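You operate a simulated robot arm through the tools that you are given. There is no shell and no other tool. Be economical: measure what you need, move in short steps, check, and stop when the job is done.

Carry out the task below with a simulated robot arm. There is one attempt and no reset: what you move stays moved.

TASK
Open the green drawer.
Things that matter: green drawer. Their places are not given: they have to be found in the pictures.

It is judged by the outcome, as a careful person would: the job done as asked, and still so three seconds after it is handed in. It fails if anything else is knocked over, pushed out of place, dropped, spilled or broken.

THE ROBOT
A 7-joint arm with a two-finger parallel gripper, fixed in place. Base frame: the origin is at the foot of the arm, x ahead of it, y to its left, z up. Lengths are in m, angles in degrees, forces in N, time in s.
With the tool pointing down near the work surface it reaches from about 0.28 to 0.68 m from the base axis. Its first joint turns from -66.0 to 66.0 degrees. Payload 1.57 kg.
Tool frame: the origin (TCP) lies between the finger pads and is the grasp point; the fingertips stand 0.03 m ahead of it; z points along the fingers, y is the line along which they close. The gripper opens to 0.11 m. The fingers are 0.024 m wide and 0.012 m thick; the gripper's body (0.048 by 0.112 m) begins 0.078 m behind the TCP.
Orientation is that of the tool frame in the base frame, as a unit quaternion [w, x, y, z]. With the fingers straight down and closing along the base's y, the tool's x points along the base's -x, its y along +y and its z along -z.

THE INTERFACE
- The arm moves only by the tool arm_command. Its argument "steps" is a list of rows, each a list of 7 numbers: the shift along the base's x, y, z in m, then the turn, a rotation vector about the base's x, y, z in degrees, then the closure, from 0 (fully open) to 1 (shut). In form: [[dx, dy, dz, wx, wy, wz, fingers], ...]. A call has 1 to 10 rows; each row shifts and turns the commanded pose from where the row before left it. A row lasts 0.2 s, in which the tool goes at most 0.05 m and 8.6 degrees; a call with a longer step from one row to the next is refused whole, and so is a gripper value outside its range. A pose out of reach is approached as far as the arm can. The call stops where the force on the tool passes 40 N (or 10 N more than at its start, if that is more) or the arm is blocked; 0.2 s more then pass. The fingers move at their own pace (about 0.108 m/s each) and stop on an object; they squeeze with about 39 N. The grip force told is the motor's: it shows also when the fingers shut on nothing. Time passes only in rows, and 0.2 s behind the last, so rows that do not move let the fingers close. It gives the time, the measured TCP pose, the force on the tool (base axes), the opening and the grip force at its end, in the units of the frame above (readings bear some noise).
- Cameras (640 x 400 px; columns grow to the right, rows downward): "scene" is fixed at [0.1702, -0.4014, 1.3958]; the picture's right is [0.71, -0.70, 0.00], its down [-0.45, -0.45, -0.77] and it looks along [0.54, 0.55, -0.64] (base axes); focal length 329 px, centre (320, 200). "wrist" rides on the gripper at [-0.036, 0, -0.08] in the tool frame; the picture's right is [0.00, -1.00, 0.00], its down [0.97, 0.00, -0.24] and it looks along [0.24, 0.00, 0.97] (tool axes); focal length 218 px, centre (320, 200).
- camera(camera): a new picture of that camera. No time passes.
- point_at(camera, pixels): for up to 12 pixels [column, row] of the newest picture of that camera ("zoom" is the newest enlarged one), the place [x, y, z] in the base frame of the surface seen there, good to about 0.002 m. No time passes.
- inspect(camera, box): a new picture of the part [left, top, right, bottom] of that camera's present view, enlarged. No time passes.
- hand_in(): hands the job in; it is judged then, once.

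Work in short steps. Measure before you move; look again where a grasp or a placing could have gone wrong, and mend it. You have 60 turns and 30 pictures in all, those below and enlarged ones among them. Open the gripper and draw the arm clear of the work before you hand the job in, unless the task says otherwise; then end with one line.

The tools are called after ">>>" as name(argument=value, ...) on one line, values as JSON. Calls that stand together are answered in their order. arm_command: Moves the arm, as the interface text tells. Its arguments: {"type":"object","properties":{"steps":{"type":"array"}},"required":["steps"]} The other tools are called the same way: camera (camera) takes a picture; point_at (camera, pixels) gives the place of the surface under pixels of a picture; inspect (camera, box) takes an enlarged picture of a part of a camera's view; hand_in () hands the job in.

At the start:

```text
t: 0.0
position: [0.4443, 0.1451, 0.9571]
tcp_rot: [0.0, 0.0, 1.0, 0.0]
force: [-0.3, -0.9, -0.1]
width: 0.1102
finger_force: 0.1
```

scene: 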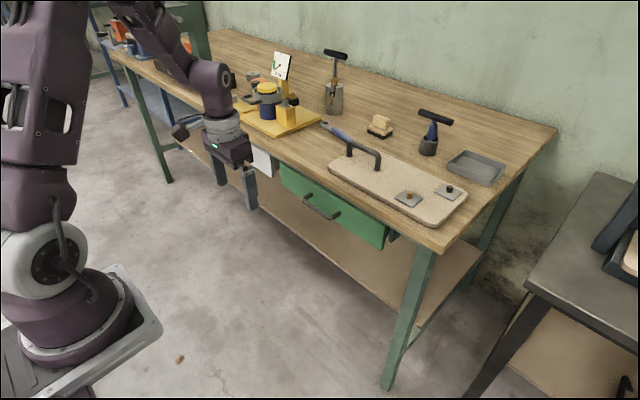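
wrist: 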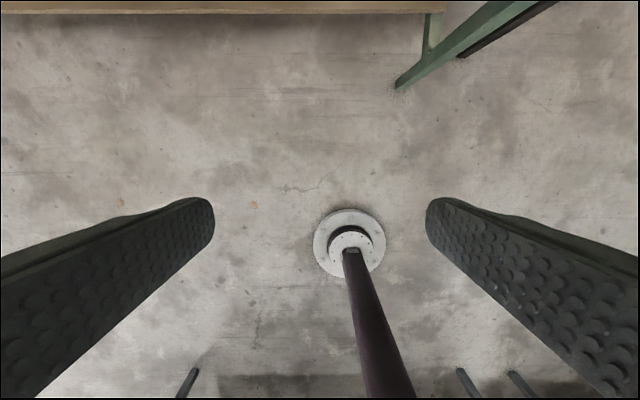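

The green drawer is below the bench top, with a handle near pixel (320,207) in the scene. I enlarge it to measure.

>>> inspect(camera="scene", box=[240, 140, 440, 265])

```text
3.20 times, centred on (340, 202) of scene
```

zoom: 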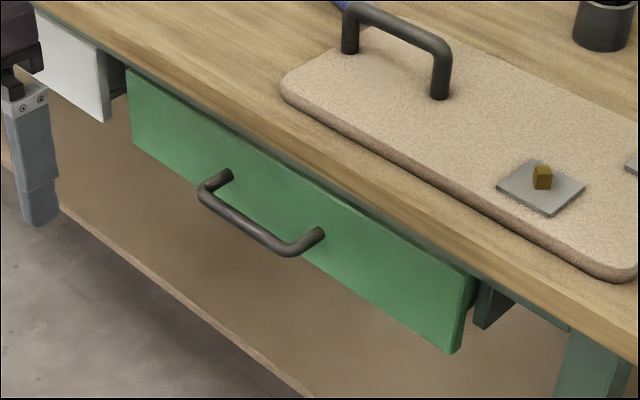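

>>> point_at(camera="zoom", pixels=[[205, 193], [230, 212], [255, 232], [285, 250], [228, 174], [318, 235], [130, 75], [132, 140], [470, 280], [452, 352], [250, 125], [290, 180]])

```text
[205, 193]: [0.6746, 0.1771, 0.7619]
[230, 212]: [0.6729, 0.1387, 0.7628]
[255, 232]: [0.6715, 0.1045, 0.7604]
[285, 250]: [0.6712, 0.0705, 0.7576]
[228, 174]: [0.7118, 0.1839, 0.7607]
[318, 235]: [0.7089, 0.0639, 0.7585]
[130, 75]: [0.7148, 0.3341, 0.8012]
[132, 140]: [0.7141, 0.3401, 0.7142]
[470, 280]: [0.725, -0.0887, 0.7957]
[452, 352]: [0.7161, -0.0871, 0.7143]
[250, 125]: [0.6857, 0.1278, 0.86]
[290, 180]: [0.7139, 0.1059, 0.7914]
```

The handle bar runs along y from 0.06 to 0.18 at x≈0.675, z≈0.758. The drawer face is at x≈0.714 and the bench edge overhangs at x≈0.686. I'll turn the tool to point forward, staying well back from the bench.

>>> arm_command(steps=[[-0.01, 0, -0.01, 0, -8.2, 0, 0], [-0.01, 0, -0.01, 0, -8.2, 0, 0], [0, 0, -0.01, 0, -8.2, 0, 0], [0, 0, -0.01, 0, -8.2, 0, 0], [0, 0, -0.01, 0, -8.2, 0, 0], [0, 0, -0.01, 0, -8.2, 0, 0], [0, 0, -0.01, 0, -8.2, 0, 0], [0, 0, -0.01, 0, -8.2, 0, 0], [0, 0, -0.01, 0, -8.2, 0, 0], [0, 0, 0, 0, -8.2, 0, 0]])

>>> arm_command(steps=[[0, 0, 0, 0, -8, 0, 0], [0, 0, 0, 8.2, 0, 0, 0], [0, 0, 0, 8.2, 0, 0, 0], [0, 0, 0, 8.2, 0, 0, 0], [0, 0, 0, 8.2, 0, 0, 0], [0, 0, 0, 8.2, 0, 0, 0], [0, 0, 0, 8.2, 0, 0, 0], [0, 0, 0, 8.2, 0, 0, 0], [0, 0, 0, 8.2, 0, 0, 0], [0, 0, 0, 8.2, 0, 0, 0]])

```text
t: 2.2
position: [0.4257, 0.1453, 0.867]
tcp_rot: [0.657, 0.0, 0.754, 0.0]
force: [0.2, 0.2, -0.4]
width: 0.1097
finger_force: 0.0
```

```text
t: 4.4
position: [0.4239, 0.1463, 0.8669]
tcp_rot: [0.564, 0.426, 0.564, 0.426]
force: [0.7, 0.1, 0.3]
width: 0.11
finger_force: 0.0
```

The turn is working, so horizontal can be reached here. Next I finish the roll, lower to the handle's height with the fingers half open, and move ahead to x≈0.56.

>>> arm_command(steps=[[0, -0.005, -0.02, 8.2, 0, 0, 0.2], [0, -0.005, -0.03, 8, 0, 0, 0.3], [0.0, -0.005, -0.03, 0, 0, 0, 0.3], [0.0, -0.006, -0.029, 0, 0, 0, 0.3], [0.03, 0, 0, 0, 0, 0, 0.3], [0.04, 0, 0, 0, 0, 0, 0.3], [0.04, 0, 0, 0, 0, 0, 0.3], [0.02, 0, 0, 0, 0, 0, 0.3]])

>>> camera(camera="scene")

>>> camera(camera="wrist")

```text
t: 6.2
position: [0.5548, 0.125, 0.7584]
tcp_rot: [0.5, 0.5, 0.5, 0.5]
force: [0.7, 1.0, 0.3]
width: 0.0767
finger_force: 0.1
```

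```text
26 pictures are left
```

scene: 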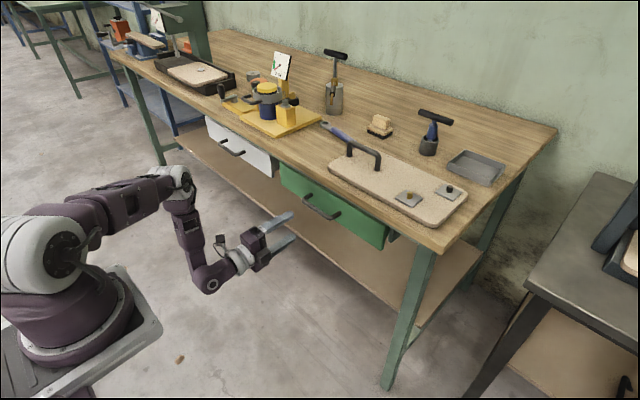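

```text
25 pictures are left
```

wrist: 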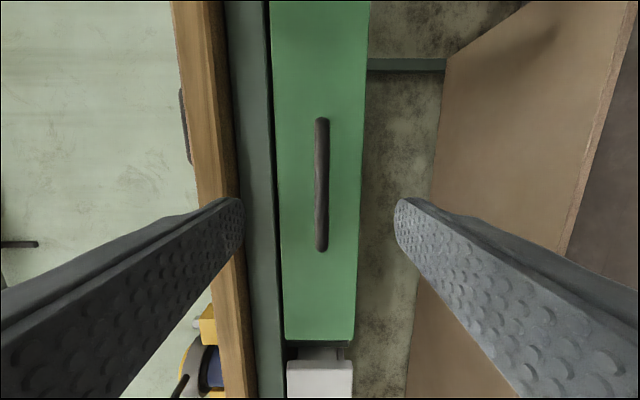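

The handle (column 321) sits midway between the fingers. I'll narrow the opening to about 0.05 m to clear the bench overhang, advance to x≈0.675 and close.

>>> arm_command(steps=[[0, 0, 0, 0, 0, 0, 0.55], [0.03, 0, 0, 0, 0, 0, 0.55], [0.03, 0, 0, 0, 0, 0, 0.55], [0.03, 0, 0, 0, 0, 0, 0.55], [0.025, 0, 0, 0, 0, 0, 0.55]])

>>> inspect(camera="scene", box=[240, 140, 440, 265])

```text
t: 7.4
position: [0.669, 0.1254, 0.7582]
tcp_rot: [0.5, 0.5, 0.501, 0.5]
force: [-0.6, 0.0, 0.3]
width: 0.0495
finger_force: 0.0
```

```text
3.20 times, centred on (340, 202) of scene
```

zoom: 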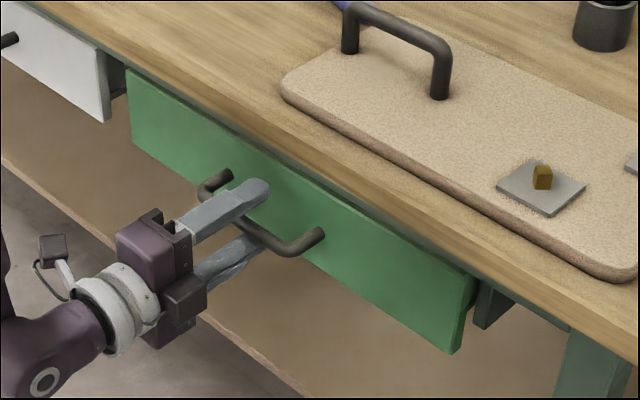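

The fingers straddle the bar, one above it and one below. I close on it.

>>> arm_command(steps=[[0.004, 0, 0, 0, 0, 0, 0.8], [0, 0, 0, 0, 0, 0, 1], [0, 0, 0, 0, 0, 0, 1], [0, 0, 0, 0, 0, 0, 1]])

```text
t: 8.4
position: [0.6718, 0.1248, 0.756]
tcp_rot: [0.498, 0.502, 0.502, 0.498]
force: [-1.5, 3.5, -25.3]
width: 0.0138
finger_force: 29.8
```

The bar is gripped (0.0138 m), but it pulls the tool down a little. I lower slightly to relieve that and start pulling.

>>> arm_command(steps=[[0, 0, -0.003, 0, 0, 0, 1], [-0.01, 0, 0, 0, 0, 0, 1], [-0.02, 0, 0, 0, 0, 0, 1], [-0.02, 0, 0, 0, 0, 0, 1]])

```text
t: 9.4
position: [0.6238, 0.1251, 0.7564]
tcp_rot: [0.501, 0.499, 0.499, 0.501]
force: [0.8, 1.1, 3.3]
width: 0.014
finger_force: 30.3
```

The pull runs freely with low force. I keep going.

>>> arm_command(steps=[[-0.02, 0, 0, 0, 0, 0, 1], [-0.02, 0, 0, 0, 0, 0, 1], [-0.02, 0, 0, 0, 0, 0, 1], [-0.02, 0, 0, 0, 0, 0, 1], [-0.02, 0, 0, 0, 0, 0, 1]])

>>> camera(camera="scene")

```text
t: 10.6
position: [0.5238, 0.1242, 0.7543]
tcp_rot: [0.499, 0.5, 0.5, 0.501]
force: [0.9, 11.0, 14.2]
width: 0.0138
finger_force: 30.3
```

```text
23 pictures are left
```

scene: 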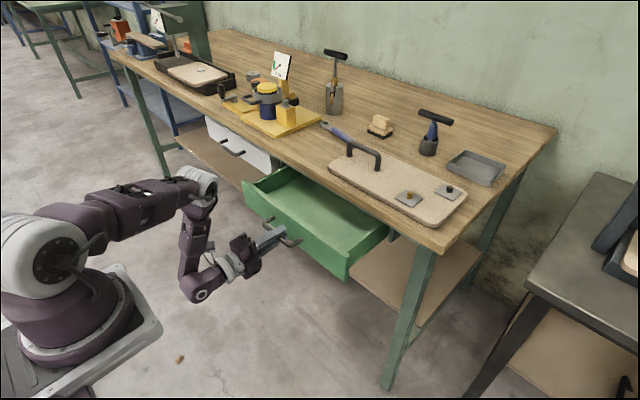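

The drawer is about 0.15 m out. I continue slowly, watching for the end stop.

>>> arm_command(steps=[[-0.015, 0, 0, 0, 0, 0, 1], [-0.015, 0, 0, 0, 0, 0, 1], [-0.015, 0, 0, 0, 0, 0, 1], [-0.015, 0, 0, 0, 0, 0, 1]])

```text
t: 11.6
position: [0.464, 0.125, 0.7555]
tcp_rot: [0.5, 0.5, 0.5, 0.5]
force: [1.3, 11.7, 16.7]
width: 0.0138
finger_force: 30.7
```

>>> arm_command(steps=[[-0.01, 0, 0, 0, 0, 0, 1], [-0.01, 0, 0, 0, 0, 0, 1], [-0.01, 0, 0, 0, 0, 0, 1], [-0.01, 0, 0, 0, 0, 0, 1]])

>>> camera(camera="scene")

```text
t: 12.6
position: [0.4237, 0.1243, 0.7558]
tcp_rot: [0.5, 0.5, 0.5, 0.5]
force: [1.2, 14.8, 13.2]
width: 0.0138
finger_force: 29.7
```

```text
22 pictures are left
```

scene: 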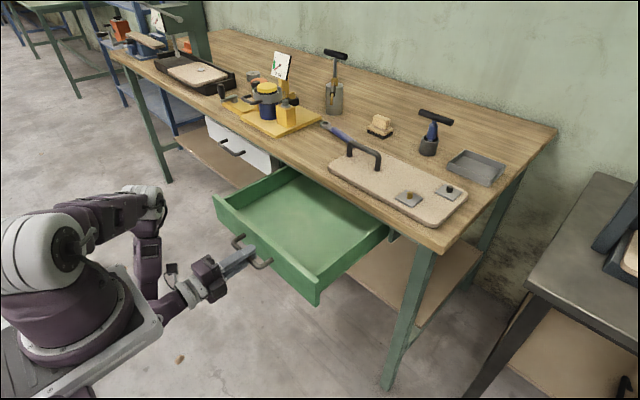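

The drawer is 0.25 m out and clearly open. I release the bar and back straight off.

>>> arm_command(steps=[[0, 0, 0, 0, 0, 0, 0.6], [0, 0, 0, 0, 0, 0, 0.55], [0, 0, 0, 0, 0, 0, 0.55], [-0.01, 0, 0, 0, 0, 0, 0.55], [-0.015, 0, 0, 0, 0, 0, 0.55], [-0.015, 0, 0, 0, 0, 0, 0.55], [-0.015, 0, 0, 0, 0, 0, 0.55]])

>>> inspect(camera="scene", box=[120, 150, 440, 350])

```text
t: 14.2
position: [0.3742, 0.1248, 0.7543]
tcp_rot: [0.5, 0.501, 0.5, 0.499]
force: [0.1, -0.1, 0.3]
width: 0.0492
finger_force: 0.0
out of reach, approached as far as the arm can: row 7
```

```text
2.00 times, centred on (280, 250) of scene
```

zoom: 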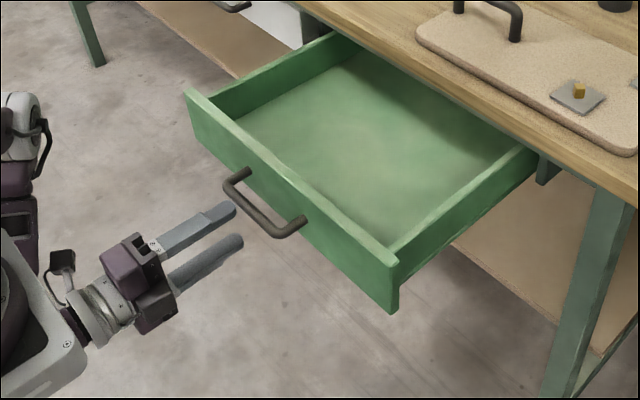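

The fingers are free of the bar. I raise straight up, away from the drawer, and open fully.

>>> arm_command(steps=[[0, 0, 0.015, 0, 0, 0, 0.55], [0, 0, 0.02, 0, 0, 0, 0.55], [0, 0, 0.03, 0, 0, 0, 0.55], [0, 0, 0.03, 0, 0, 0, 0.55], [0, 0, 0.03, 0, 0, 0, 0.3], [0, 0, 0.03, 0, 0, 0, 0], [0, 0, 0.03, 0, 0, 0, 0], [0, 0, 0, 0, 0, 0, 0]])

>>> camera(camera="scene")

```text
t: 16.0
position: [0.3926, 0.1237, 0.939]
tcp_rot: [0.5, 0.502, 0.5, 0.498]
force: [-0.4, 1.6, 0.1]
width: 0.1104
finger_force: 0.1
out of reach, approached as far as the arm can: row 2, 3, 4, 6
```

```text
20 pictures are left
```

scene: 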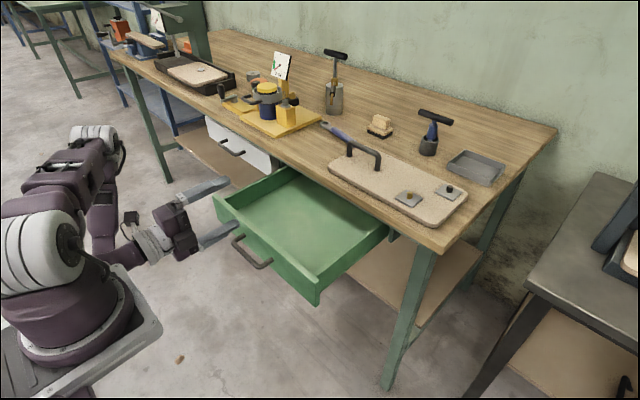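

The drawer stays open, the arm is clear of it, and the bench is undisturbed. I hand in.

>>> hand_in()

```text
The job is handed in.
```

The green drawer is open by about 0.25 m; I released the handle and moved the arm clear, and the last picture shows nothing else disturbed.
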